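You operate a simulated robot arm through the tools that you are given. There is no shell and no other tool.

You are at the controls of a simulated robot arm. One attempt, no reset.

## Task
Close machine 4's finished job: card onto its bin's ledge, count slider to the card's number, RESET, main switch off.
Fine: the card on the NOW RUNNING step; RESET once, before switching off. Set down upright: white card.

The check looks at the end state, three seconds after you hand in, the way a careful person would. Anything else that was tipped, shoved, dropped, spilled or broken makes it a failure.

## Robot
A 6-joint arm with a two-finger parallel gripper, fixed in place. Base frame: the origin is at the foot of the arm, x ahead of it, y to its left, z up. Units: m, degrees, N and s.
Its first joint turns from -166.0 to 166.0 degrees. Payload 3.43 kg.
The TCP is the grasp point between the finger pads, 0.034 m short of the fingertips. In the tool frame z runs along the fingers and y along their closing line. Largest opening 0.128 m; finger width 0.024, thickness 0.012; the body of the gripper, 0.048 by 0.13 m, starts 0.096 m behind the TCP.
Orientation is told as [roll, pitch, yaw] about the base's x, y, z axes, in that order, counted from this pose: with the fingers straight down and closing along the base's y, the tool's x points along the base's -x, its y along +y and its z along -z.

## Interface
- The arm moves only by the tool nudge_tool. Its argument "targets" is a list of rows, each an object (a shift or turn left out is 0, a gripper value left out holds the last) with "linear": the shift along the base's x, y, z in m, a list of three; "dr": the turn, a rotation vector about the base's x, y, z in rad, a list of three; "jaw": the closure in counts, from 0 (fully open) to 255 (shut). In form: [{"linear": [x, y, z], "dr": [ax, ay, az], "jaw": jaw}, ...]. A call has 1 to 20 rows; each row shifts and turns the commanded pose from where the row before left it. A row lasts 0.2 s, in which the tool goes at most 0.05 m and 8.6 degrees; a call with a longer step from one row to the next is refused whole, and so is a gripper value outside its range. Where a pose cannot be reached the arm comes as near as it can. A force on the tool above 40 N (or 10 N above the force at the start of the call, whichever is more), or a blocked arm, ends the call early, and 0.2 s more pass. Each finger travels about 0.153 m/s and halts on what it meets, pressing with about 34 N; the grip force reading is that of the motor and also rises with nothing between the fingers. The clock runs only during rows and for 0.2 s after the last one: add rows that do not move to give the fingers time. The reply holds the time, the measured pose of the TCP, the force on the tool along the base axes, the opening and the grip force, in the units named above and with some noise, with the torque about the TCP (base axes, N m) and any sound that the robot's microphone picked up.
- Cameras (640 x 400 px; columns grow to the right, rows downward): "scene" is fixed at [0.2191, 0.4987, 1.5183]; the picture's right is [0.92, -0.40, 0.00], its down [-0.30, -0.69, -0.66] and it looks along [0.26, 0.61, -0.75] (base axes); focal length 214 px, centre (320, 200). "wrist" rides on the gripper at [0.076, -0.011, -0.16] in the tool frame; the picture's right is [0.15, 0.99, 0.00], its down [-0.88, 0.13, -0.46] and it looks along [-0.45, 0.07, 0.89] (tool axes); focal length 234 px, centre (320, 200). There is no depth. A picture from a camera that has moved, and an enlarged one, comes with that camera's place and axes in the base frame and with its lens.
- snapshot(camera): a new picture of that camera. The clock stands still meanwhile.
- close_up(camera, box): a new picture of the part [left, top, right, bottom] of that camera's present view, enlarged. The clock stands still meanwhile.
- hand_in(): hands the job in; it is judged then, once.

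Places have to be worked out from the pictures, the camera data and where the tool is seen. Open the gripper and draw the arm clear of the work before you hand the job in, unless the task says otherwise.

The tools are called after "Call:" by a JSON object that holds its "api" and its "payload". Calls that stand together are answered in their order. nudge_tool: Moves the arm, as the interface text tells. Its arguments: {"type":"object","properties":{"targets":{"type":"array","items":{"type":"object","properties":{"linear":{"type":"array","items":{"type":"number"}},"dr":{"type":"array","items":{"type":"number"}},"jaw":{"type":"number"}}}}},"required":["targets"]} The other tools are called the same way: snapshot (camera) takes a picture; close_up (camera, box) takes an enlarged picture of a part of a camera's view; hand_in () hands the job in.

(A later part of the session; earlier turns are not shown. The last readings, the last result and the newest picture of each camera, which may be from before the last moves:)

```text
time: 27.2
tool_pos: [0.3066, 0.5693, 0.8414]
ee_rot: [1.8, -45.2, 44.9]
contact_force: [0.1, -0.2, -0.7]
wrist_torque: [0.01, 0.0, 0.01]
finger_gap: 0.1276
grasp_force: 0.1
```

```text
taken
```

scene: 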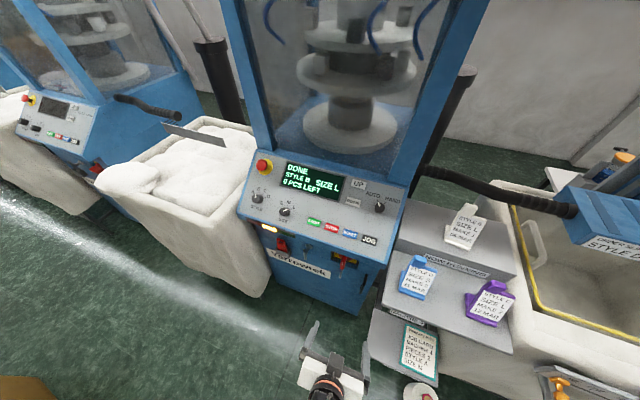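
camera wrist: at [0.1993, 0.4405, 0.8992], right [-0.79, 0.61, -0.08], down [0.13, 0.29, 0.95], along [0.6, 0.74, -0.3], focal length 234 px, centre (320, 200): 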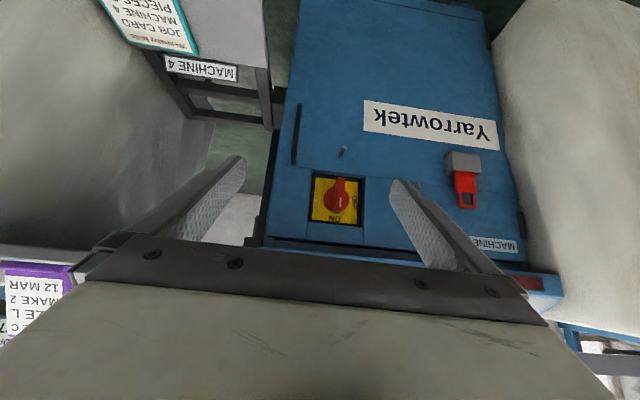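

Movement works freely in this orientation. I zoom in on the switch head-on.

Call:
{"api": "close_up", "payload": {"camera": "wrist", "box": [290, 130, 390, 230]}}

Call:
{"api": "close_up", "payload": {"camera": "wrist", "box": [280, 80, 540, 270]}}

```text
4.00 times, centred on (340, 180) of wrist
camera zoom: at [0.1993, 0.4405, 0.8992], right [-0.79, 0.61, -0.08], down [0.13, 0.29, 0.95], along [0.6, 0.74, -0.3], focal length 937 px, centre (240, 280)
```

zoom: 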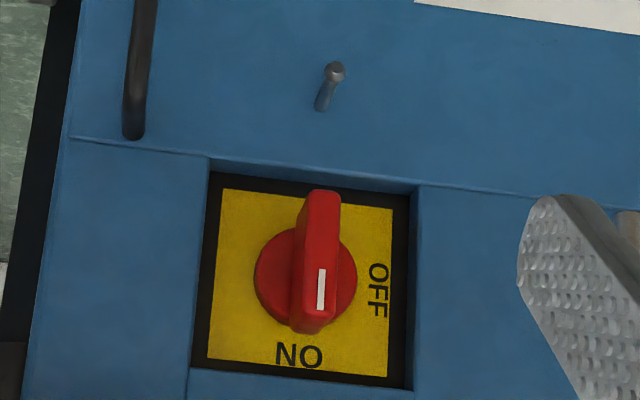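

```text
2.11 times, centred on (410, 175) of wrist
camera zoom: at [0.1993, 0.4405, 0.8992], right [-0.79, 0.61, -0.08], down [0.13, 0.29, 0.95], along [0.6, 0.74, -0.3], focal length 493 px, centre (130, 253)
```

zoom: 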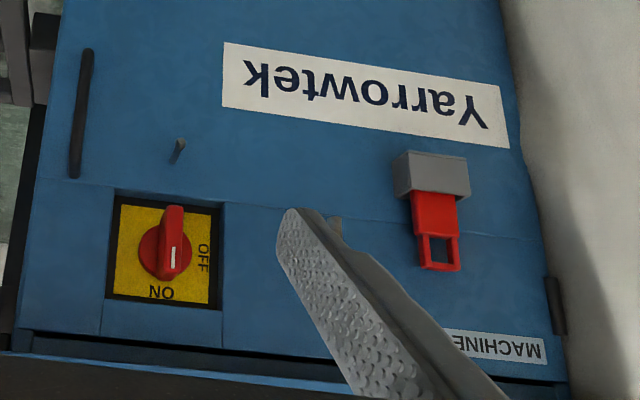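

Clear: ON is at the top, OFF at the (world) left, so the handle must turn 90° counter-clockwise seen from the front. Its bar is centred near pu≈−0.25 (x≈0.44, y≈0.79 at its outer face), z≈0.75. I'll do the card first: rise straight up, then move across to a spot in front of the white card for a precise look.

Call:
{"api": "nudge_tool", "payload": {"targets": [{"linear": [0, 0, 0.045]}, {"linear": [0, 0, 0.045]}, {"linear": [0, 0, 0.045]}, {"linear": [0, 0, 0.045]}, {"linear": [0, 0, 0.045]}, {"linear": [0, 0, 0.045]}, {"linear": [0.037, -0.017, 0.004]}, {"linear": [0.037, -0.017, 0.004]}, {"linear": [0.037, -0.017, 0.004]}, {"linear": [0.037, -0.017, 0.004]}, {"linear": [0.037, -0.017, 0.004]}, {"linear": [0.037, -0.017, 0.004]}]}}

Call:
{"api": "snapshot", "payload": {"camera": "wrist"}}

Call:
{"api": "snapshot", "payload": {"camera": "scene"}}

```text
time: 29.8
tool_pos: [0.5283, 0.4675, 1.1353]
ee_rot: [1.8, -45.3, 45.1]
contact_force: [-0.1, -0.9, -0.5]
wrist_torque: [-0.02, 0.0, -0.01]
finger_gap: 0.1278
grasp_force: 0.0
```

```text
taken
camera wrist: at [0.422, 0.338, 1.1943], right [-0.79, 0.61, -0.08], down [0.13, 0.29, 0.95], along [0.6, 0.74, -0.31], focal length 234 px, centre (320, 200)
```

wrist: 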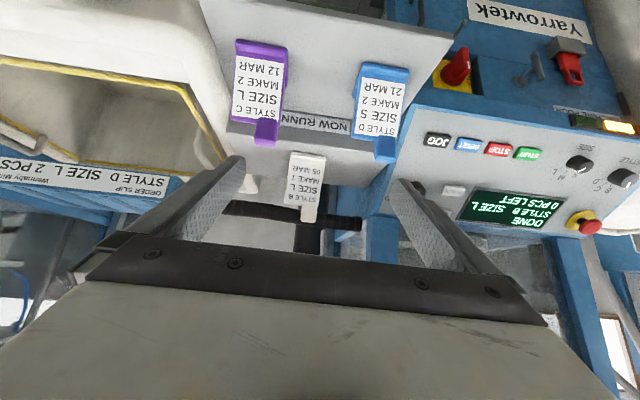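

```text
taken
```

scene: 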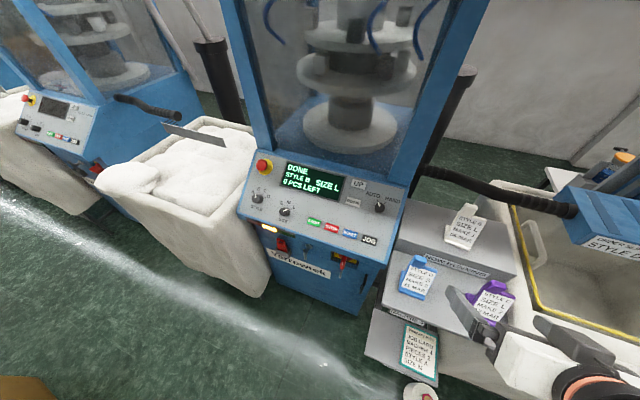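

Both cameras see the white card. I zoom on it in both views for triangulation.

Call:
{"api": "close_up", "payload": {"camera": "wrist", "box": [240, 120, 370, 230]}}

Call:
{"api": "close_up", "payload": {"camera": "wrist", "box": [220, 30, 420, 170]}}

Call:
{"api": "close_up", "payload": {"camera": "scene", "box": [400, 190, 540, 330]}}

```text
3.64 times, centred on (305, 175) of wrist
camera zoom: at [0.422, 0.338, 1.1943], right [-0.79, 0.61, -0.08], down [0.13, 0.29, 0.95], along [0.6, 0.74, -0.31], focal length 852 px, centre (374, 291)
```

zoom: 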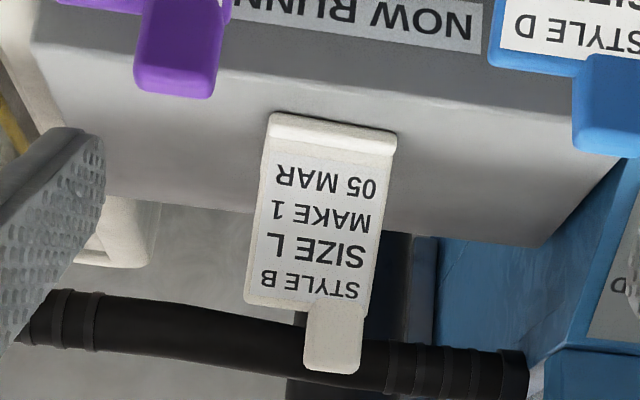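

```text
2.86 times, centred on (320, 100) of wrist
camera zoom: at [0.422, 0.338, 1.1943], right [-0.79, 0.61, -0.08], down [0.13, 0.29, 0.95], along [0.6, 0.74, -0.31], focal length 669 px, centre (320, 486)
```

zoom: 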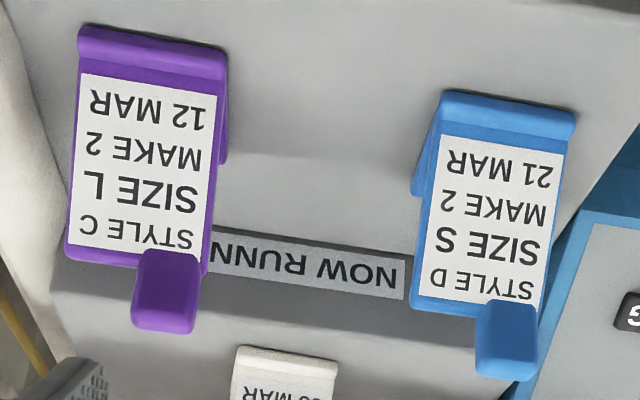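

```text
2.86 times, centred on (470, 260) of scene
camera zoom: at [0.2191, 0.4987, 1.5183], right [0.92, -0.4, 0.0], down [-0.3, -0.69, -0.66], along [0.26, 0.61, -0.75], focal length 613 px, centre (-109, 29)
```

zoom: 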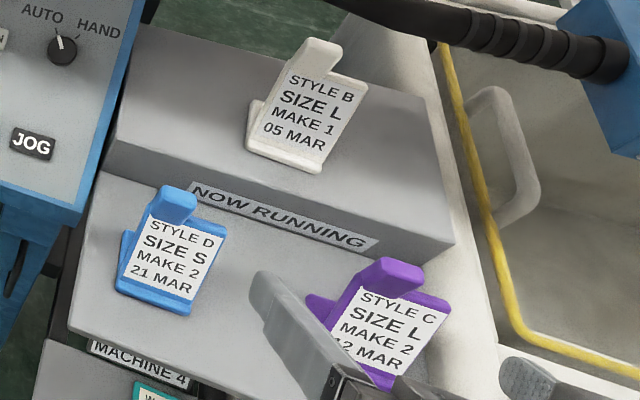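

The card's base front edge runs (0.667,0.648)–(0.713,0.601), width ≈0.065, well aligned with the machine row; its plate's centre is near pu≈0.049 at z≈1.035. I correct the small roll/yaw error and move forward above the lower cards, then check.

Call:
{"api": "nudge_tool", "payload": {"targets": [{"dr": [-0.0158, -0.0158, -0.021]}, {"linear": [0.0223, 0.0206, 0]}, {"linear": [0.0223, 0.0206, 0]}, {"linear": [0.0223, 0.0206, 0]}, {"linear": [0.0223, 0.0206, 0]}, {"linear": [0.0223, 0.0206, 0]}]}}

Call:
{"api": "snapshot", "payload": {"camera": "wrist"}}

Call:
{"api": "close_up", "payload": {"camera": "scene", "box": [400, 160, 540, 300]}}

```text
time: 31.2
tool_pos: [0.6407, 0.5685, 1.1351]
ee_rot: [-0.2, -45.3, 45.0]
contact_force: [0.4, -0.3, 0.4]
wrist_torque: [-0.01, 0.0, 0.01]
finger_gap: 0.128
grasp_force: 0.0
```

```text
taken
camera wrist: at [0.5295, 0.4434, 1.1954], right [-0.77, 0.63, -0.1], down [0.12, 0.3, 0.95], along [0.62, 0.72, -0.31], focal length 234 px, centre (320, 200)
```

wrist: 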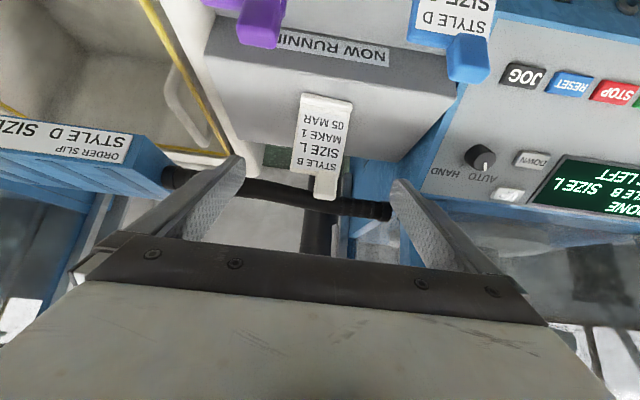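

```text
2.86 times, centred on (470, 230) of scene
camera zoom: at [0.2191, 0.4987, 1.5183], right [0.92, -0.4, 0.0], down [-0.3, -0.69, -0.66], along [0.26, 0.61, -0.75], focal length 613 px, centre (-109, 114)
```

zoom: 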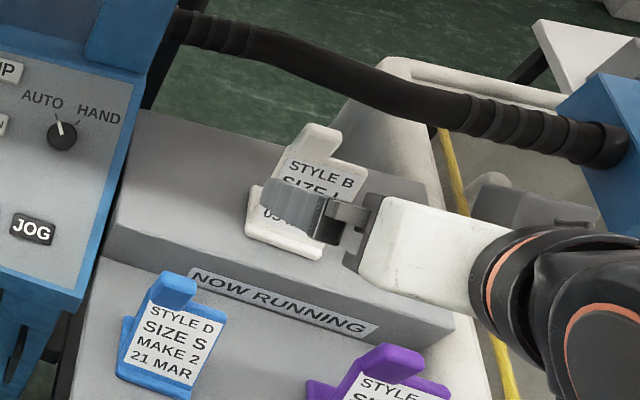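

The fingertips straddle the card; the projected approach point (≈ px 320,146) falls at the card's middle. I zoom to check the centring.

Call:
{"api": "close_up", "payload": {"camera": "wrist", "box": [260, 80, 380, 210]}}

```text
3.08 times, centred on (320, 145) of wrist
camera zoom: at [0.5295, 0.4434, 1.1954], right [-0.77, 0.63, -0.1], down [0.12, 0.3, 0.95], along [0.62, 0.72, -0.31], focal length 720 px, centre (320, 369)
```

zoom: 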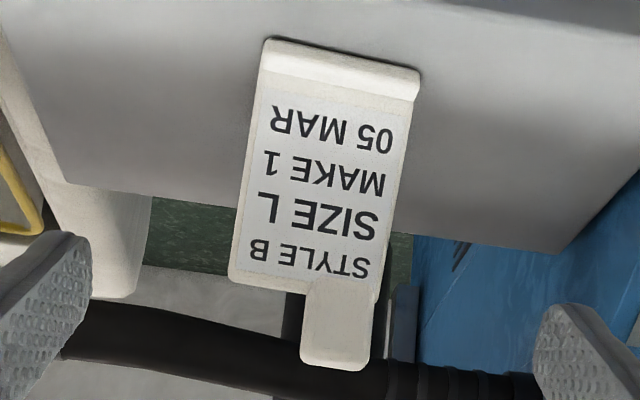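

The card is centred (row 203 spans x≈240–397 around the projected 319). I advance 0.14 m along the finger axis with the gripper open.

Call:
{"api": "nudge_tool", "payload": {"targets": [{"linear": [0.01, 0.01, -0.01414]}, {"linear": [0.01, 0.01, -0.01414]}, {"linear": [0.01, 0.01, -0.01414]}, {"linear": [0.01, 0.01, -0.01414]}, {"linear": [0.01, 0.01, -0.01414]}, {"linear": [0.01, 0.01, -0.01414]}, {"linear": [0.01, 0.01, -0.01414]}]}}

Call:
{"api": "snapshot", "payload": {"camera": "wrist"}}

Call:
{"api": "close_up", "payload": {"camera": "scene", "box": [400, 160, 540, 300]}}

```text
time: 32.8
tool_pos: [0.7096, 0.6402, 1.0363]
ee_rot: [-0.1, -45.3, 45.0]
contact_force: [-0.8, 0.6, -0.5]
wrist_torque: [0.03, 0.02, 0.0]
finger_gap: 0.1279
grasp_force: 0.1
```

```text
taken
camera wrist: at [0.5993, 0.5143, 1.0954], right [-0.77, 0.63, -0.1], down [0.12, 0.3, 0.95], along [0.62, 0.72, -0.31], focal length 234 px, centre (320, 200)
```

wrist: 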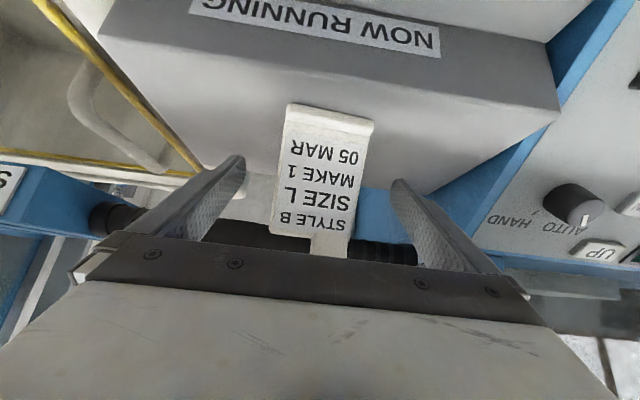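

```text
2.86 times, centred on (470, 230) of scene
camera zoom: at [0.2191, 0.4987, 1.5183], right [0.92, -0.4, 0.0], down [-0.3, -0.69, -0.66], along [0.26, 0.61, -0.75], focal length 613 px, centre (-109, 114)
```

zoom: 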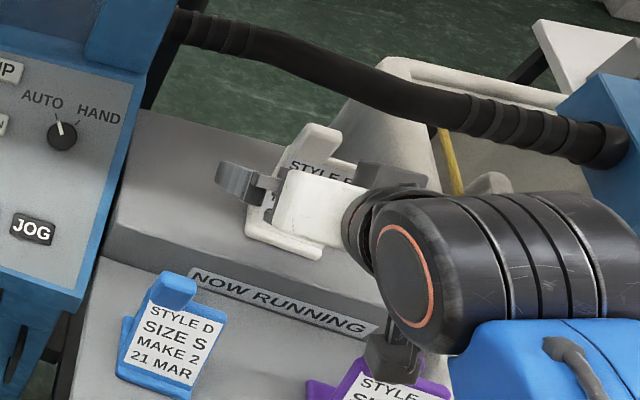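

Fingers straddle the card with no contact force. It sits ~3 mm toward +u of the finger centre, so I shift by that and close the gripper in two stages.

Call:
{"api": "nudge_tool", "payload": {"targets": [{"linear": [0.002, -0.002, 0]}, {"jaw": 100}, {"jaw": 100}, {"jaw": 160}, {"jaw": 160}, {"jaw": 160}, {"jaw": 160}]}}

Call:
{"api": "snapshot", "payload": {"camera": "wrist"}}

Call:
{"api": "close_up", "payload": {"camera": "scene", "box": [400, 160, 540, 300]}}

```text
time: 34.4
tool_pos: [0.7122, 0.6378, 1.0346]
ee_rot: [-0.1, -45.2, 45.0]
contact_force: [0.1, 0.7, 3.2]
wrist_torque: [0.19, 0.06, -0.08]
finger_gap: 0.0673
grasp_force: 33.7
```

```text
taken
camera wrist: at [0.6016, 0.5123, 1.0954], right [-0.77, 0.63, -0.1], down [0.12, 0.3, 0.95], along [0.62, 0.72, -0.31], focal length 234 px, centre (320, 200)
```

wrist: 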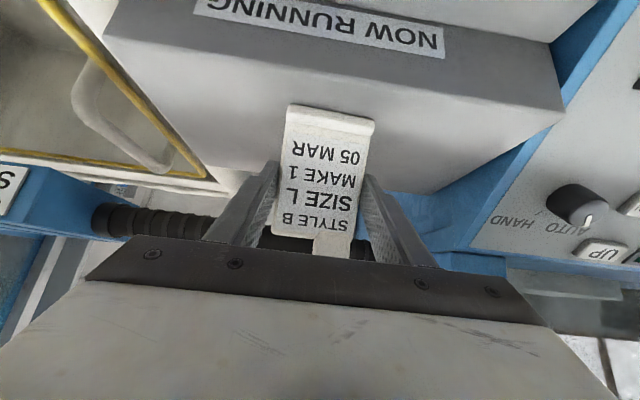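

```text
2.86 times, centred on (470, 230) of scene
camera zoom: at [0.2191, 0.4987, 1.5183], right [0.92, -0.4, 0.0], down [-0.3, -0.69, -0.66], along [0.26, 0.61, -0.75], focal length 613 px, centre (-109, 114)
```

zoom: 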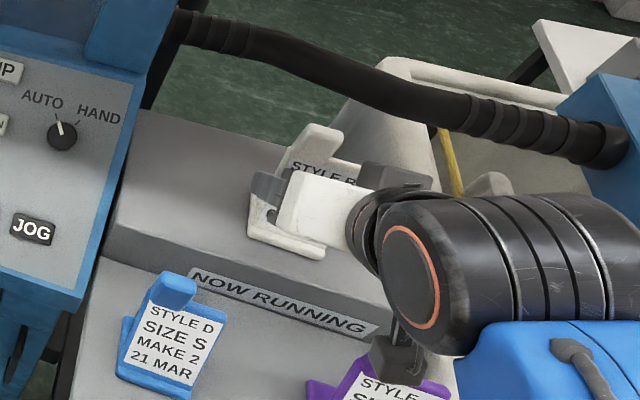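

Gripped (gap 0.067, 34 N). I lift straight up by about 0.1 m and check.

Call:
{"api": "nudge_tool", "payload": {"targets": [{"linear": [0, 0, 0.01]}, {"linear": [0, 0, 0.02]}, {"linear": [0, 0, 0.025]}, {"linear": [0, 0, 0.025]}, {"linear": [0, 0, 0.025]}]}}

Call:
{"api": "snapshot", "payload": {"camera": "wrist"}}

Call:
{"api": "snapshot", "payload": {"camera": "scene"}}

```text
time: 35.6
tool_pos: [0.7122, 0.6386, 1.141]
ee_rot: [-0.1, -45.1, 45.1]
contact_force: [-1.0, -0.2, -1.4]
wrist_torque: [-0.03, 0.0, -0.01]
finger_gap: 0.0676
grasp_force: 34.3
```

```text
taken
camera wrist: at [0.6019, 0.5126, 1.2004], right [-0.77, 0.63, -0.11], down [0.12, 0.3, 0.95], along [0.62, 0.72, -0.31], focal length 234 px, centre (320, 200)
```

wrist: 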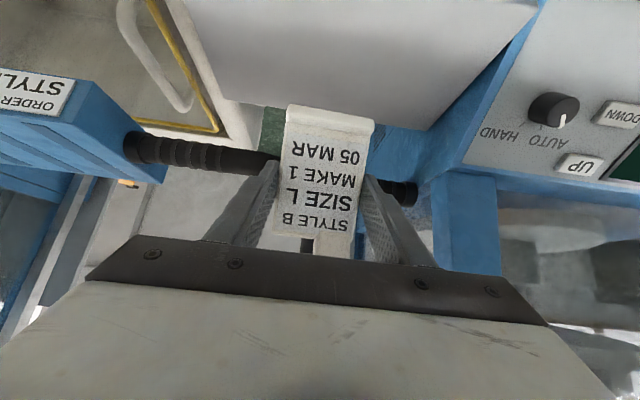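

```text
taken
```

scene: 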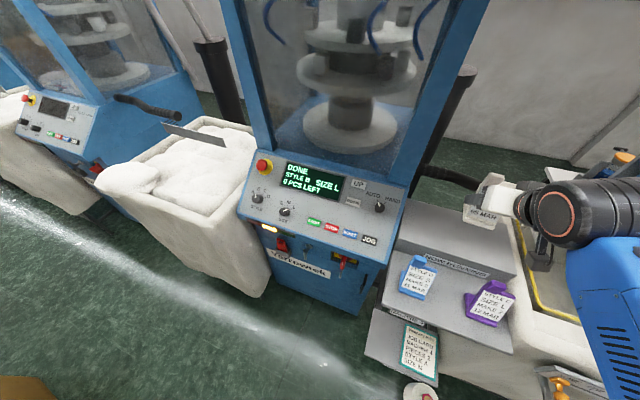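

The card is held firmly and clear of the step. I back it away from the rack (over the lower cards with margin) and then move along the row toward the bin.

Call:
{"api": "nudge_tool", "payload": {"targets": [{"linear": [-0.015, -0.015, 0.015]}, {"linear": [-0.03, -0.03, 0.0]}, {"linear": [-0.03, -0.03, 0.0]}, {"linear": [-0.03, -0.03, 0.0]}, {"linear": [-0.03, -0.03, 0.0]}, {"linear": [-0.03, -0.03, 0.0]}, {"linear": [0.027, -0.027, 0]}, {"linear": [0.027, -0.027, 0]}, {"linear": [0.027, -0.027, 0]}, {"linear": [0.027, -0.027, 0]}, {"linear": [0.027, -0.027, 0]}, {"linear": [0.027, -0.027, 0]}, {"linear": [0.027, -0.027, 0]}]}}

Call:
{"api": "snapshot", "payload": {"camera": "wrist"}}

Call:
{"api": "snapshot", "payload": {"camera": "scene"}}

```text
time: 38.4
tool_pos: [0.7351, 0.2835, 1.1556]
ee_rot: [-0.1, -45.2, 45.1]
contact_force: [0.0, 0.4, -0.1]
wrist_torque: [0.0, 0.01, 0.02]
finger_gap: 0.0677
grasp_force: 33.5
```

```text
taken
camera wrist: at [0.6263, 0.1575, 1.2156], right [-0.77, 0.63, -0.1], down [0.12, 0.3, 0.95], along [0.62, 0.72, -0.31], focal length 234 px, centre (320, 200)
```

wrist: 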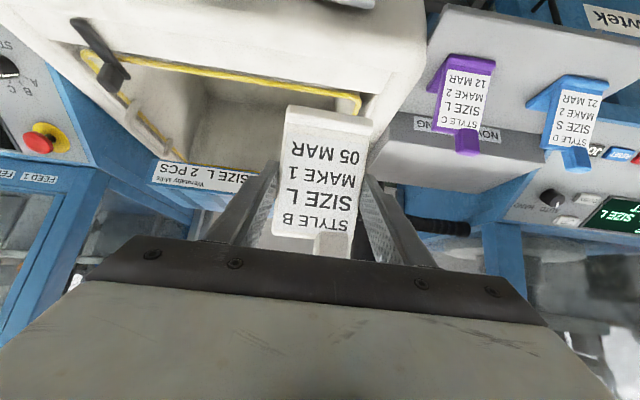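

```text
taken
```

scene: 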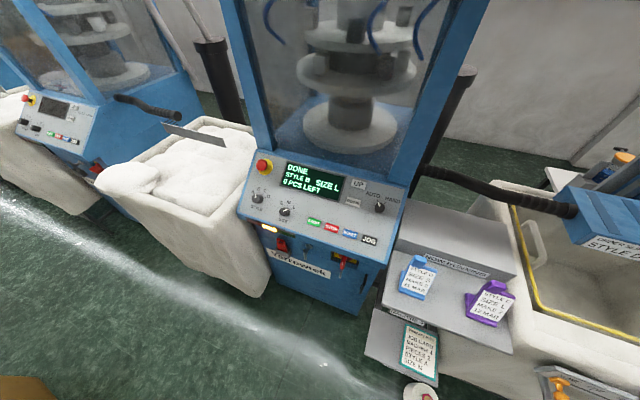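

I zoom into the ledge area in the wrist view to measure its flat depth and look for its edges.

Call:
{"api": "close_up", "payload": {"camera": "wrist", "box": [50, 0, 290, 170]}}

Call:
{"api": "close_up", "payload": {"camera": "wrist", "box": [270, 0, 440, 140]}}

Call:
{"api": "close_up", "payload": {"camera": "scene", "box": [510, 250, 640, 380]}}

```text
2.35 times, centred on (170, 85) of wrist
camera zoom: at [0.6263, 0.1575, 1.2156], right [-0.77, 0.63, -0.1], down [0.12, 0.3, 0.95], along [0.62, 0.72, -0.31], focal length 551 px, centre (673, 471)
```

zoom: 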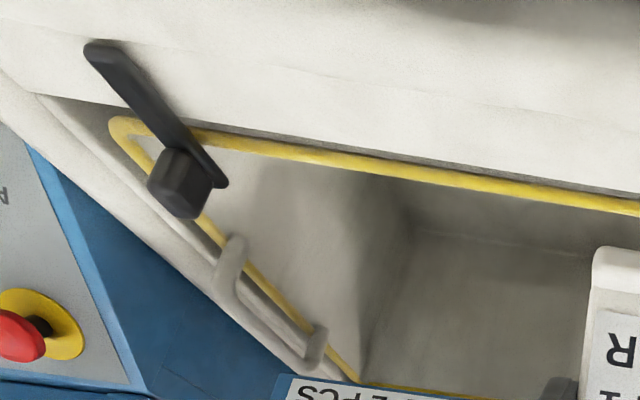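

```text
2.86 times, centred on (355, 70) of wrist
camera zoom: at [0.6263, 0.1575, 1.2156], right [-0.77, 0.63, -0.1], down [0.12, 0.3, 0.95], along [0.62, 0.72, -0.31], focal length 669 px, centre (220, 571)
```

zoom: 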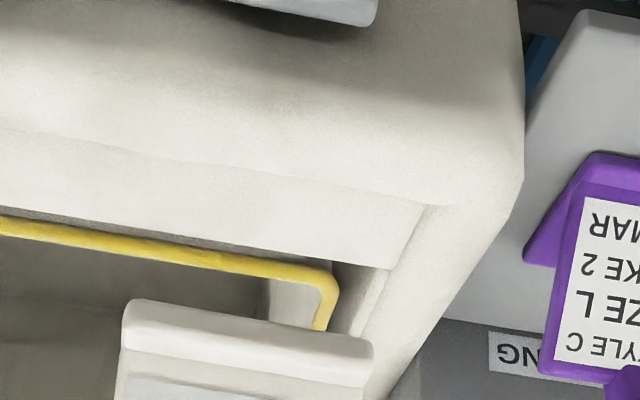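

```text
3.08 times, centred on (575, 315) of scene
camera zoom: at [0.2191, 0.4987, 1.5183], right [0.92, -0.4, 0.0], down [-0.3, -0.69, -0.66], along [0.26, 0.61, -0.75], focal length 660 px, centre (-465, -154)
```

zoom: 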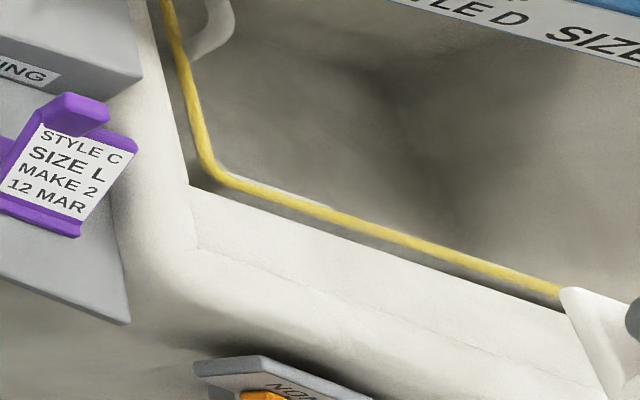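

The ledge plate spans roughly pn 0.79–0.836 at z≈0.942, from pu≈0.237 rightward. To check its profile (flatness, any lip) I back off and lower for a grazing view across the rim.

Call:
{"api": "nudge_tool", "payload": {"targets": [{"linear": [-0.0236, -0.0236, 0]}, {"linear": [-0.0236, -0.0236, 0]}, {"linear": [-0.0236, -0.0236, 0]}, {"linear": [-0.0, -0.0, -0.04]}, {"linear": [0, 0, -0.04]}, {"linear": [0, 0, -0.04]}, {"linear": [0, 0, -0.04]}, {"linear": [0, 0, -0.04]}]}}

Call:
{"api": "snapshot", "payload": {"camera": "wrist"}}

Call:
{"api": "close_up", "payload": {"camera": "wrist", "box": [340, 60, 560, 220]}}

Call:
{"api": "close_up", "payload": {"camera": "wrist", "box": [40, 60, 290, 220]}}

```text
time: 40.2
tool_pos: [0.664, 0.2143, 0.9552]
ee_rot: [-0.1, -45.3, 45.1]
contact_force: [-0.3, -0.5, -0.8]
wrist_torque: [0.01, 0.0, 0.01]
finger_gap: 0.0675
grasp_force: 34.4
```

```text
taken
camera wrist: at [0.5546, 0.0882, 1.0145], right [-0.77, 0.63, -0.1], down [0.12, 0.3, 0.95], along [0.62, 0.72, -0.31], focal length 234 px, centre (320, 200)
```

wrist: 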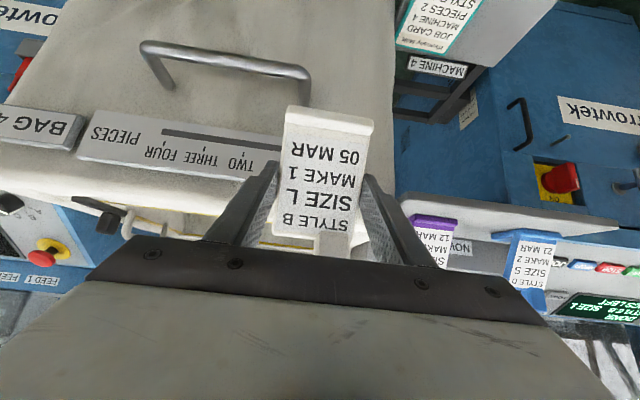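

```text
2.50 times, centred on (450, 140) of wrist
camera zoom: at [0.5546, 0.0882, 1.0145], right [-0.77, 0.63, -0.1], down [0.12, 0.3, 0.95], along [0.62, 0.72, -0.31], focal length 585 px, centre (-5, 350)
```

zoom: 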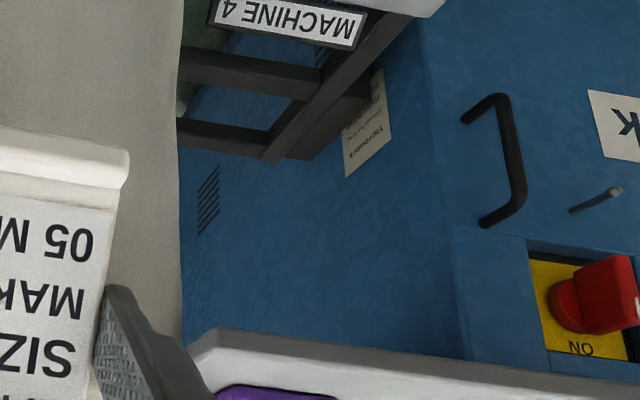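

```text
2.50 times, centred on (165, 140) of wrist
camera zoom: at [0.5546, 0.0882, 1.0145], right [-0.77, 0.63, -0.1], down [0.12, 0.3, 0.95], along [0.62, 0.72, -0.31], focal length 585 px, centre (708, 350)
```

zoom: 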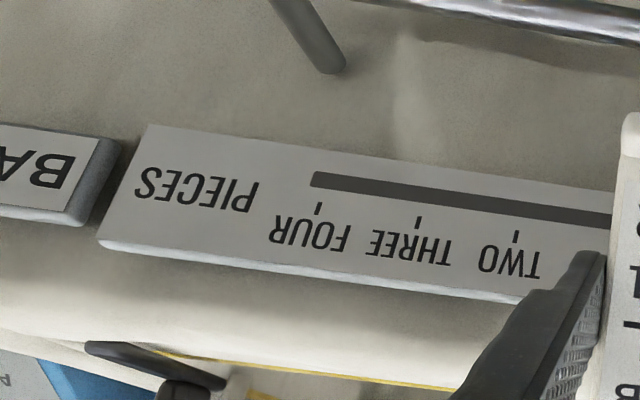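

The grazing view shows no lip higher than the ledge and the ledge top near z≈0.94. I rise, go forward over the ledge to pn≈0.812, pu≈0.33, and lower to about 1 cm above it.

Call:
{"api": "nudge_tool", "payload": {"targets": [{"linear": [0, 0, 0.042]}, {"linear": [0, 0, 0.042]}, {"linear": [0, 0, 0.042]}, {"linear": [0.0287, 0.0253, 0]}, {"linear": [0.0287, 0.0253, 0]}, {"linear": [0.0287, 0.0253, 0]}, {"linear": [0.0287, 0.0253, 0]}, {"linear": [0.0287, 0.0253, 0]}, {"linear": [0, 0, -0.024]}, {"linear": [0, 0, -0.024]}, {"linear": [0, 0, -0.024]}]}}

Call:
{"api": "snapshot", "payload": {"camera": "wrist"}}

Call:
{"api": "close_up", "payload": {"camera": "scene", "box": [510, 250, 640, 380]}}

```text
time: 42.6
tool_pos: [0.8089, 0.341, 1.0087]
ee_rot: [-0.1, -45.2, 45.1]
contact_force: [0.6, -0.8, -0.2]
wrist_torque: [-0.01, -0.01, -0.02]
finger_gap: 0.0672
grasp_force: 33.7
```

```text
taken
camera wrist: at [0.6988, 0.2148, 1.0682], right [-0.77, 0.63, -0.1], down [0.12, 0.3, 0.95], along [0.62, 0.72, -0.31], focal length 234 px, centre (320, 200)
```

wrist: 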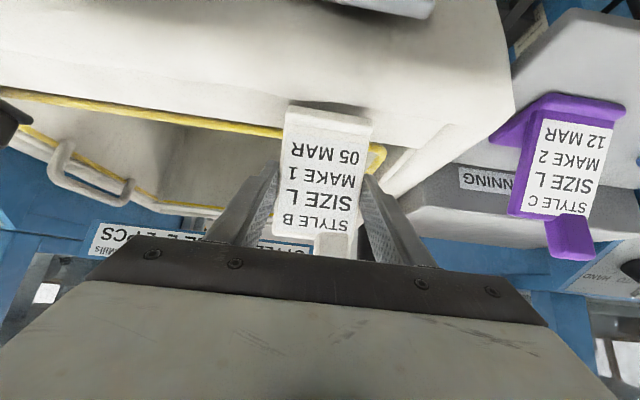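

```text
3.08 times, centred on (575, 315) of scene
camera zoom: at [0.2191, 0.4987, 1.5183], right [0.92, -0.4, 0.0], down [-0.3, -0.69, -0.66], along [0.26, 0.61, -0.75], focal length 660 px, centre (-465, -154)
```

zoom: 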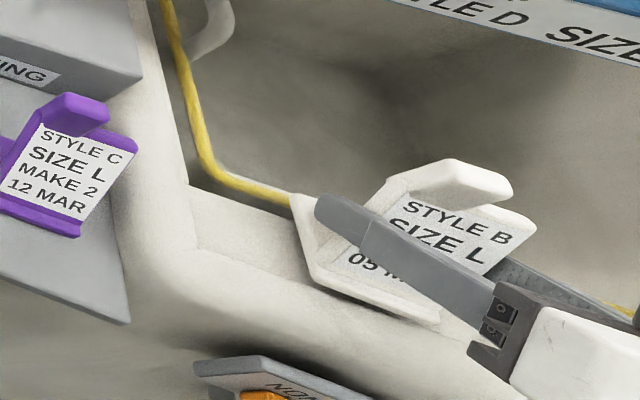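

The base's footprint is now at pn≈0.788–0.847 and ~1 cm above the ledge; I shift it 4 mm toward the front to centre it and lower slowly.

Call:
{"api": "nudge_tool", "payload": {"targets": [{"linear": [-0.0028, -0.0028, 0]}, {"linear": [0, 0, -0.003]}, {"linear": [0, 0, -0.003]}, {"linear": [0, 0, -0.002]}, {"linear": [0, 0, 0]}]}}

Call:
{"api": "close_up", "payload": {"camera": "scene", "box": [510, 250, 640, 380]}}

```text
time: 43.8
tool_pos: [0.8059, 0.3376, 1.001]
ee_rot: [-0.1, -45.2, 45.0]
contact_force: [0.0, -0.6, -0.1]
wrist_torque: [-0.01, -0.03, 0.0]
finger_gap: 0.0672
grasp_force: 34.3
```

```text
3.08 times, centred on (575, 315) of scene
camera zoom: at [0.2191, 0.4987, 1.5183], right [0.92, -0.4, 0.0], down [-0.3, -0.69, -0.66], along [0.26, 0.61, -0.75], focal length 660 px, centre (-465, -154)
```

zoom: 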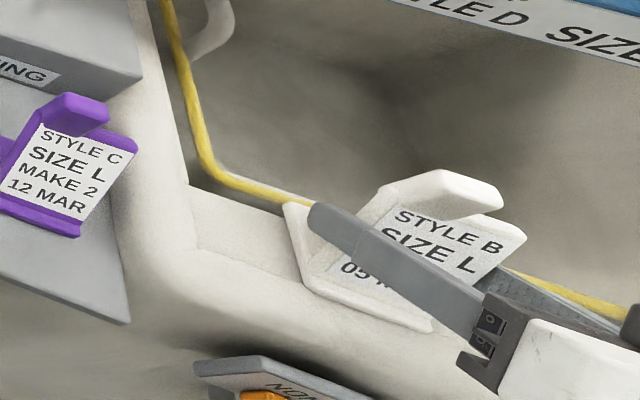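

No contact yet at TCP z=1.001. I continue lowering in very small steps.

Call:
{"api": "nudge_tool", "payload": {"targets": [{"linear": [0, 0, -0.002]}, {"linear": [0, 0, -0.001]}, {"linear": [0, 0, 0]}]}}

```text
time: 44.6
tool_pos: [0.8038, 0.3392, 0.9979]
ee_rot: [-0.2, -45.3, 45.1]
contact_force: [1.9, -0.4, 6.1]
wrist_torque: [0.17, -0.02, -0.07]
finger_gap: 0.0671
grasp_force: 33.9
```

Contact: Fz≈6 N at TCP z=0.998, matching the expected ledge height. I seat it 1 mm more and look before releasing.

Call:
{"api": "nudge_tool", "payload": {"targets": [{"linear": [0, 0, -0.001]}, {"linear": [0, 0, 0]}]}}

Call:
{"api": "snapshot", "payload": {"camera": "wrist"}}

Call:
{"api": "close_up", "payload": {"camera": "scene", "box": [560, 270, 640, 370]}}

```text
time: 45.2
tool_pos: [0.8048, 0.3381, 0.9991]
ee_rot: [-0.1, -45.3, 45.1]
contact_force: [3.1, 0.0, 14.7]
wrist_torque: [0.42, 0.13, -0.15]
finger_gap: 0.0674
grasp_force: 33.5
```

```text
taken
camera wrist: at [0.6952, 0.2115, 1.0577], right [-0.77, 0.63, -0.11], down [0.12, 0.3, 0.95], along [0.62, 0.72, -0.31], focal length 234 px, centre (320, 200)
```

wrist: 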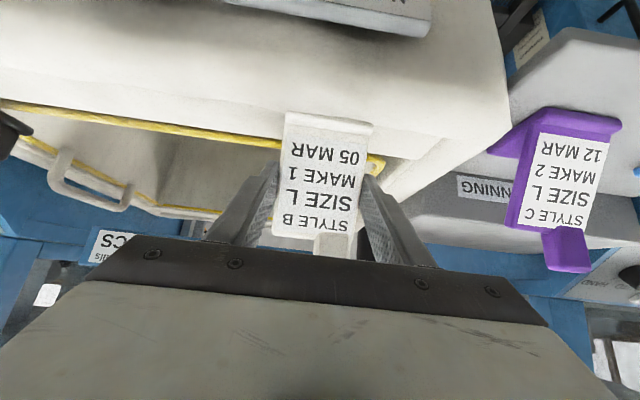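

```text
4.00 times, centred on (600, 320) of scene
camera zoom: at [0.2191, 0.4987, 1.5183], right [0.92, -0.4, 0.0], down [-0.3, -0.69, -0.66], along [0.26, 0.61, -0.75], focal length 858 px, centre (-800, -280)
```

zoom: 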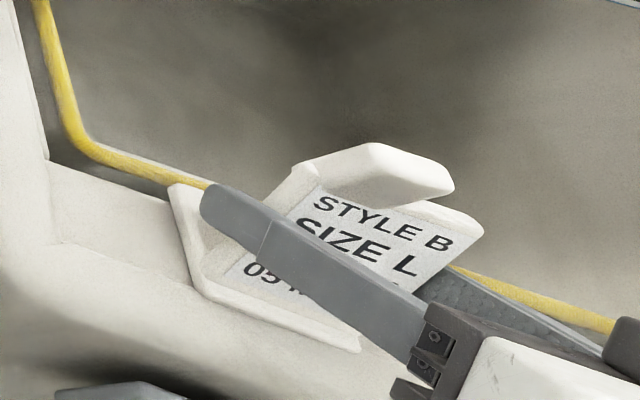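

The base sits on the ledge (contact at its left side first, tiny tilt). I relieve the push by 1 mm and open the fingers gently.

Call:
{"api": "nudge_tool", "payload": {"targets": [{"linear": [0, 0, 0.001]}, {"jaw": 122}, {"jaw": 118}, {"jaw": 112}, {"jaw": 104}, {"jaw": 95}, {"jaw": 85}, {"jaw": 85}]}}

Call:
{"api": "snapshot", "payload": {"camera": "wrist"}}

Call:
{"api": "close_up", "payload": {"camera": "scene", "box": [560, 270, 640, 370]}}

```text
time: 47.0
tool_pos: [0.8052, 0.3368, 0.9984]
ee_rot: [-0.1, -45.2, 45.0]
contact_force: [-0.2, 0.4, -0.6]
wrist_torque: [-0.03, 0.02, -0.03]
finger_gap: 0.0851
grasp_force: 0.1
```

```text
taken
camera wrist: at [0.6955, 0.2117, 1.0579], right [-0.77, 0.63, -0.1], down [0.12, 0.3, 0.95], along [0.62, 0.72, -0.31], focal length 234 px, centre (320, 200)
```

wrist: 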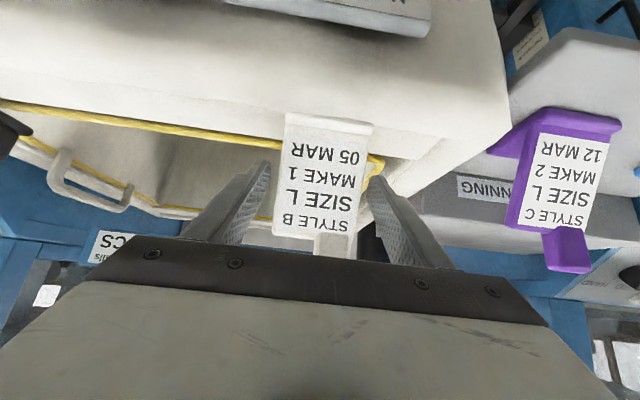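

```text
4.00 times, centred on (600, 320) of scene
camera zoom: at [0.2191, 0.4987, 1.5183], right [0.92, -0.4, 0.0], down [-0.3, -0.69, -0.66], along [0.26, 0.61, -0.75], focal length 858 px, centre (-800, -280)
```

zoom: 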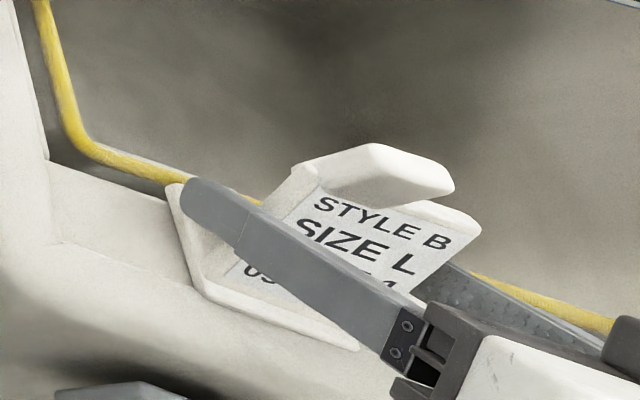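

The card stays put and upright. I withdraw along the finger axis (back and up).

Call:
{"api": "nudge_tool", "payload": {"targets": [{"linear": [-0.005, -0.005, 0.00707]}, {"linear": [-0.01, -0.01, 0.01414]}, {"linear": [-0.01, -0.01, 0.01414]}, {"linear": [-0.01, -0.01, 0.01414]}, {"linear": [-0.01, -0.01, 0.01414]}, {"linear": [-0.01, -0.01, 0.01414]}, {"linear": [-0.01, -0.01, 0.01414]}, {"linear": [-0.015, -0.015, 0.01]}, {"linear": [-0.015, -0.015, 0.0]}]}}

Call:
{"api": "snapshot", "payload": {"camera": "wrist"}}

Call:
{"api": "close_up", "payload": {"camera": "scene", "box": [510, 250, 640, 400]}}

```text
time: 49.0
tool_pos: [0.7106, 0.2426, 1.0989]
ee_rot: [-0.1, -45.1, 45.1]
contact_force: [0.4, 0.7, -1.1]
wrist_torque: [0.0, 0.0, 0.01]
finger_gap: 0.0855
grasp_force: 0.0
```

```text
taken
camera wrist: at [0.6008, 0.1167, 1.1592], right [-0.77, 0.63, -0.1], down [0.12, 0.3, 0.95], along [0.62, 0.72, -0.31], focal length 234 px, centre (320, 200)
```

wrist: 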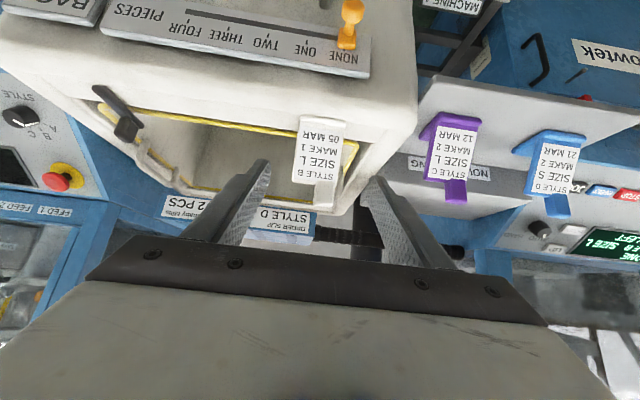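

```text
2.67 times, centred on (575, 325) of scene
camera zoom: at [0.2191, 0.4987, 1.5183], right [0.92, -0.4, 0.0], down [-0.3, -0.69, -0.66], along [0.26, 0.61, -0.75], focal length 572 px, centre (-360, -133)
```

zoom: 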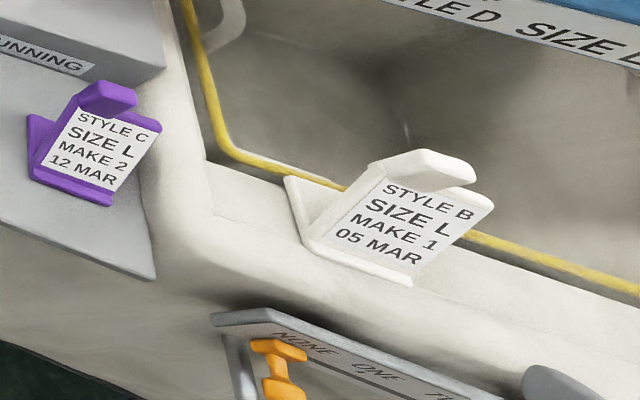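

The card stands upright on the ledge. Next the slider: I zoom on it to locate the knob and ticks.

Call:
{"api": "close_up", "payload": {"camera": "wrist", "box": [240, 0, 400, 100]}}

Call:
{"api": "close_up", "payload": {"camera": "scene", "box": [530, 340, 640, 400]}}

```text
4.00 times, centred on (320, 50) of wrist
camera zoom: at [0.6008, 0.1167, 1.1592], right [-0.77, 0.63, -0.1], down [0.12, 0.3, 0.95], along [0.62, 0.72, -0.31], focal length 937 px, centre (320, 800)
```

zoom: 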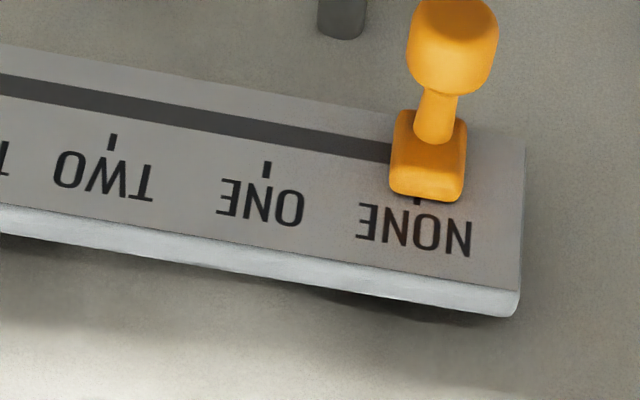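

```text
5.82 times, centred on (585, 370) of scene
camera zoom: at [0.2191, 0.4987, 1.5183], right [0.92, -0.4, 0.0], down [-0.3, -0.69, -0.66], along [0.26, 0.61, -0.75], focal length 1248 px, centre (-1222, -789)
```

zoom: 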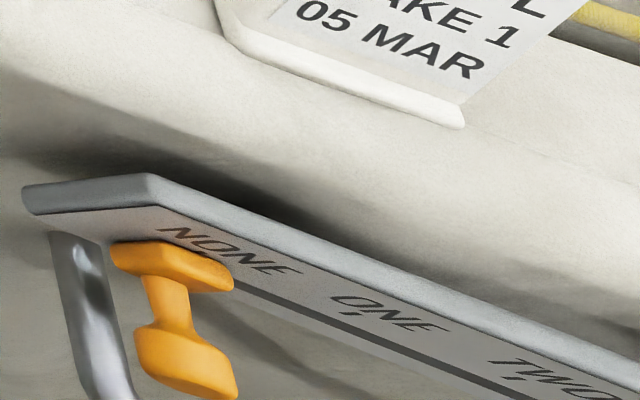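

Slider knob centre ≈ (0.715, 0.271, 0.862), block at NONE (pu≈0.315); tick ONE is at pu≈0.364, i.e. 0.049 m further along +u. I move to a standoff in front of the knob along the finger axis.

Call:
{"api": "nudge_tool", "payload": {"targets": [{"linear": [-0.0139, -0.008, -0.038]}, {"linear": [-0.0139, -0.008, -0.038]}, {"linear": [-0.0139, -0.008, -0.038]}, {"linear": [-0.0139, -0.008, -0.038]}]}}

Call:
{"api": "snapshot", "payload": {"camera": "wrist"}}

Call:
{"api": "close_up", "payload": {"camera": "wrist", "box": [230, 80, 410, 220]}}

```text
time: 50.0
tool_pos: [0.6553, 0.2104, 0.947]
ee_rot: [-0.2, -45.1, 45.2]
contact_force: [0.0, -0.6, 0.7]
wrist_torque: [0.02, -0.03, -0.02]
finger_gap: 0.0853
grasp_force: 0.1
```

```text
taken
camera wrist: at [0.5453, 0.0851, 1.0068], right [-0.77, 0.63, -0.11], down [0.12, 0.3, 0.95], along [0.62, 0.72, -0.31], focal length 234 px, centre (320, 200)
```

wrist: 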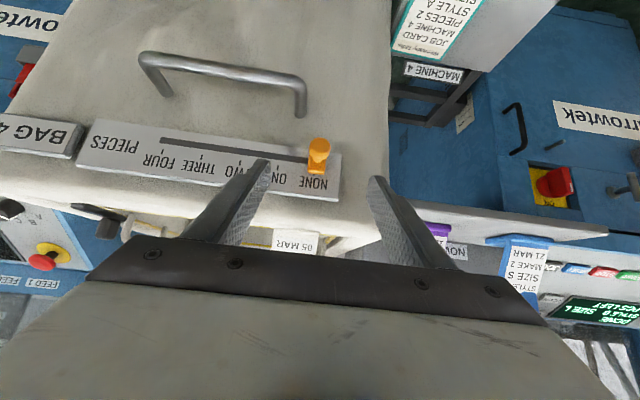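

```text
2.86 times, centred on (320, 150) of wrist
camera zoom: at [0.5453, 0.0851, 1.0068], right [-0.77, 0.63, -0.11], down [0.12, 0.3, 0.95], along [0.62, 0.72, -0.31], focal length 669 px, centre (320, 343)
```

zoom: 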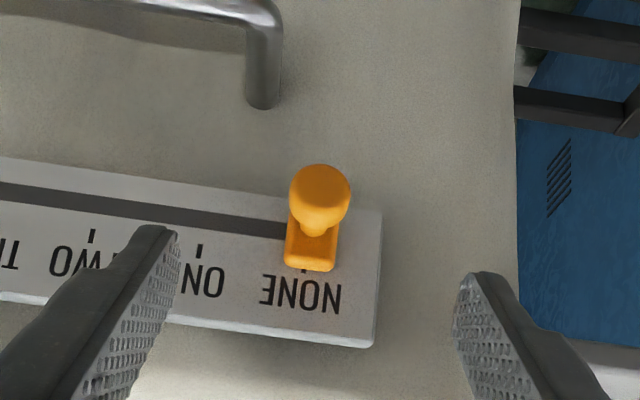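

The knob is exactly on the approach line (predicted (319,200), seen at (320,198)). I advance 0.10 m along the finger axis.

Call:
{"api": "nudge_tool", "payload": {"targets": [{"linear": [0.01, 0.01, -0.01414]}, {"linear": [0.01, 0.01, -0.01414]}, {"linear": [0.01, 0.01, -0.01414]}, {"linear": [0.01, 0.01, -0.01414]}, {"linear": [0.01, 0.01, -0.01414]}]}}

Call:
{"api": "snapshot", "payload": {"camera": "wrist"}}

Call:
{"api": "close_up", "payload": {"camera": "wrist", "box": [230, 80, 410, 220]}}

Call:
{"api": "close_up", "payload": {"camera": "scene", "box": [510, 280, 640, 400]}}

```text
time: 51.2
tool_pos: [0.7054, 0.26, 0.8775]
ee_rot: [-0.1, -45.2, 45.1]
contact_force: [-0.4, -0.6, 0.2]
wrist_torque: [0.0, 0.01, -0.03]
finger_gap: 0.0853
grasp_force: 0.0
```

```text
taken
camera wrist: at [0.5953, 0.1339, 0.9367], right [-0.77, 0.63, -0.11], down [0.12, 0.3, 0.95], along [0.62, 0.72, -0.31], focal length 234 px, centre (320, 200)
```

wrist: 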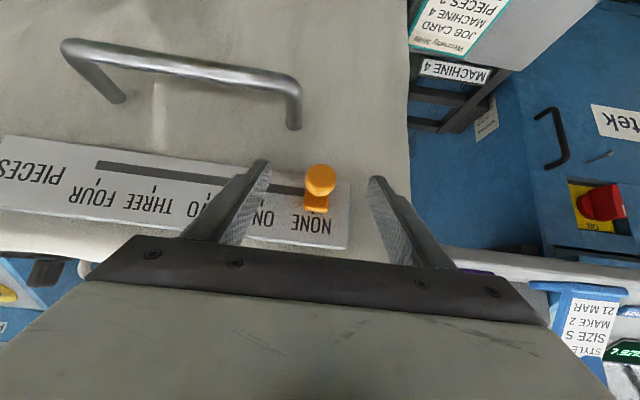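

```text
2.86 times, centred on (320, 150) of wrist
camera zoom: at [0.5953, 0.1339, 0.9367], right [-0.77, 0.63, -0.11], down [0.12, 0.3, 0.95], along [0.62, 0.72, -0.31], focal length 669 px, centre (320, 343)
```

zoom: 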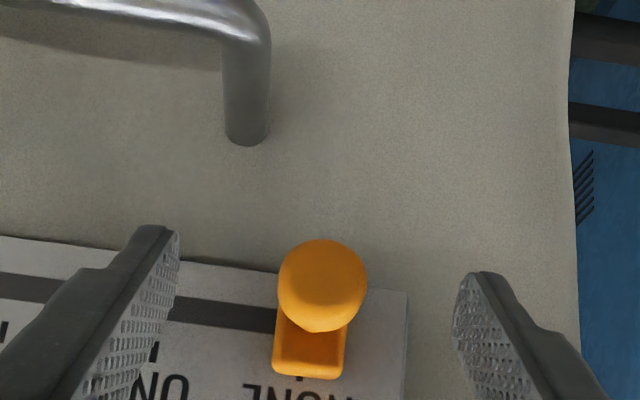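

```text
3.33 times, centred on (575, 340) of scene
camera zoom: at [0.2191, 0.4987, 1.5183], right [0.92, -0.4, 0.0], down [-0.3, -0.69, -0.66], along [0.26, 0.61, -0.75], focal length 715 px, centre (-530, -267)
```

zoom: 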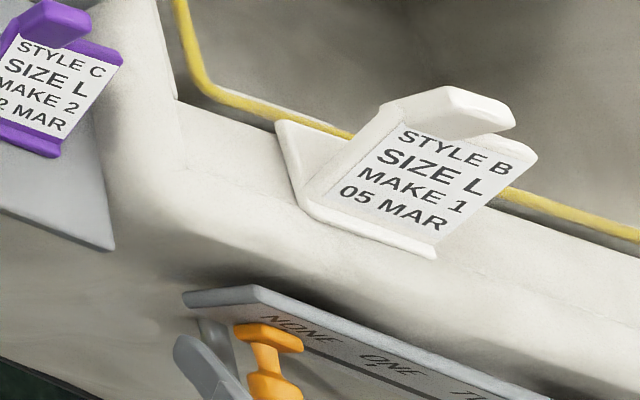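

The knob (≈26 mm wide) is centred between the fingertips. I close on it.

Call:
{"api": "nudge_tool", "payload": {"targets": [{"jaw": 150}, {"jaw": 180}, {"jaw": 195}, {"jaw": 220}, {"jaw": 220}, {"jaw": 220}]}}

Call:
{"api": "close_up", "payload": {"camera": "wrist", "box": [230, 80, 410, 220]}}

```text
time: 52.6
tool_pos: [0.7056, 0.2603, 0.8775]
ee_rot: [-0.1, -45.2, 45.1]
contact_force: [-0.6, 0.9, -1.1]
wrist_torque: [-0.03, -0.03, 0.0]
finger_gap: 0.0248
grasp_force: 44.9
```

```text
2.86 times, centred on (320, 150) of wrist
camera zoom: at [0.5954, 0.1341, 0.9368], right [-0.77, 0.63, -0.1], down [0.12, 0.3, 0.95], along [0.62, 0.72, -0.31], focal length 669 px, centre (320, 343)
```

zoom: 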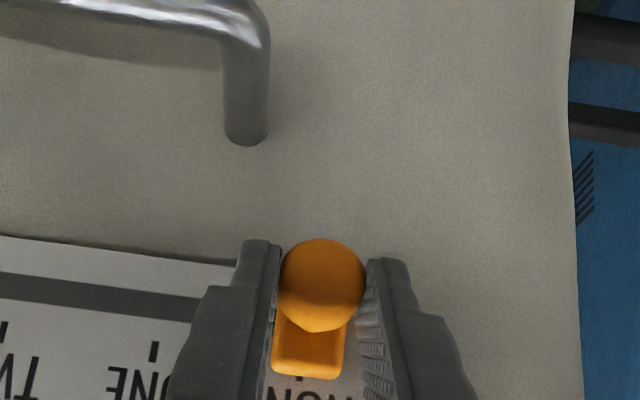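

Gripped (gap 0.025). I slide it +u by about 0.049 m (one step) in small rows.

Call:
{"api": "nudge_tool", "payload": {"targets": [{"linear": [0.0035, -0.0035, 0]}, {"linear": [0.005, -0.005, 0]}, {"linear": [0.005, -0.005, 0]}, {"linear": [0.005, -0.005, 0]}, {"linear": [0.005, -0.005, 0]}, {"linear": [0.005, -0.005, 0]}, {"linear": [0.0045, -0.0045, 0]}, {"linear": [0, 0, 0]}]}}

Call:
{"api": "snapshot", "payload": {"camera": "wrist"}}

Call:
{"api": "close_up", "payload": {"camera": "wrist", "box": [230, 100, 410, 240]}}

```text
time: 54.4
tool_pos: [0.7389, 0.2268, 0.8771]
ee_rot: [-0.1, -45.1, 45.1]
contact_force: [-0.8, -3.6, -8.5]
wrist_torque: [0.01, 0.0, -0.05]
finger_gap: 0.0248
grasp_force: 44.8
```

```text
taken
camera wrist: at [0.6284, 0.1012, 0.9369], right [-0.77, 0.63, -0.1], down [0.12, 0.3, 0.95], along [0.62, 0.72, -0.31], focal length 234 px, centre (320, 200)
```

wrist: 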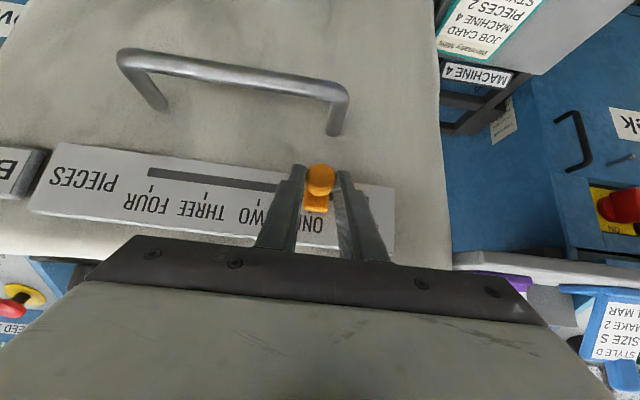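

```text
2.86 times, centred on (320, 170) of wrist
camera zoom: at [0.6284, 0.1012, 0.9369], right [-0.77, 0.63, -0.1], down [0.12, 0.3, 0.95], along [0.62, 0.72, -0.31], focal length 669 px, centre (320, 286)
```

zoom: 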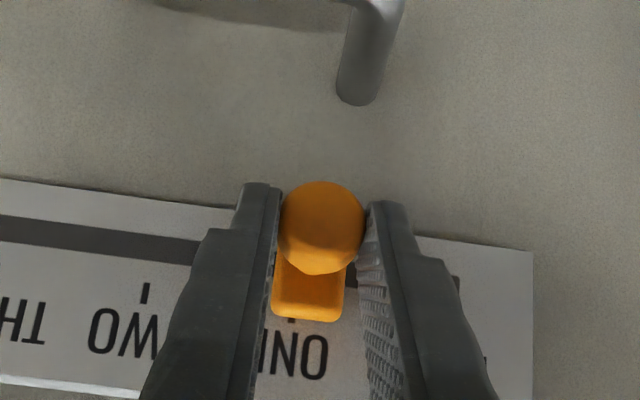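

The slider is nearly at ONE; comparing the tick's offset under the block with that at NONE, it is about 2–3 mm short. I move 2.4 mm more and check.

Call:
{"api": "nudge_tool", "payload": {"targets": [{"linear": [0.0018, -0.0018, 0]}, {"linear": [0, 0, 0]}]}}

Call:
{"api": "close_up", "payload": {"camera": "wrist", "box": [270, 140, 370, 240]}}

```text
time: 55.0
tool_pos: [0.7414, 0.2254, 0.8775]
ee_rot: [0.0, -45.1, 45.1]
contact_force: [-1.1, -2.7, -8.2]
wrist_torque: [-0.27, 0.19, -0.01]
finger_gap: 0.0247
grasp_force: 44.9
```

```text
4.00 times, centred on (320, 190) of wrist
camera zoom: at [0.63, 0.0997, 0.9369], right [-0.77, 0.63, -0.1], down [0.12, 0.3, 0.95], along [0.62, 0.72, -0.31], focal length 937 px, centre (320, 240)
```

zoom: 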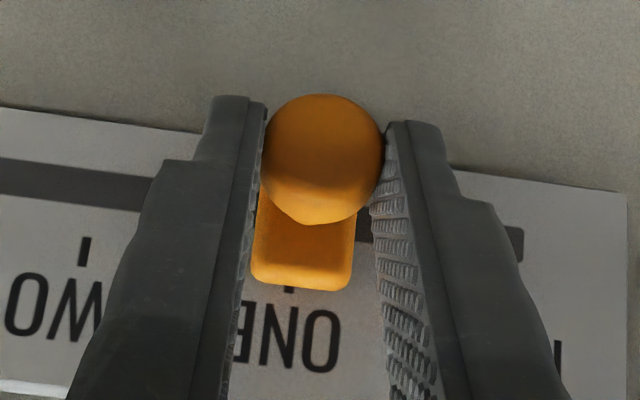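

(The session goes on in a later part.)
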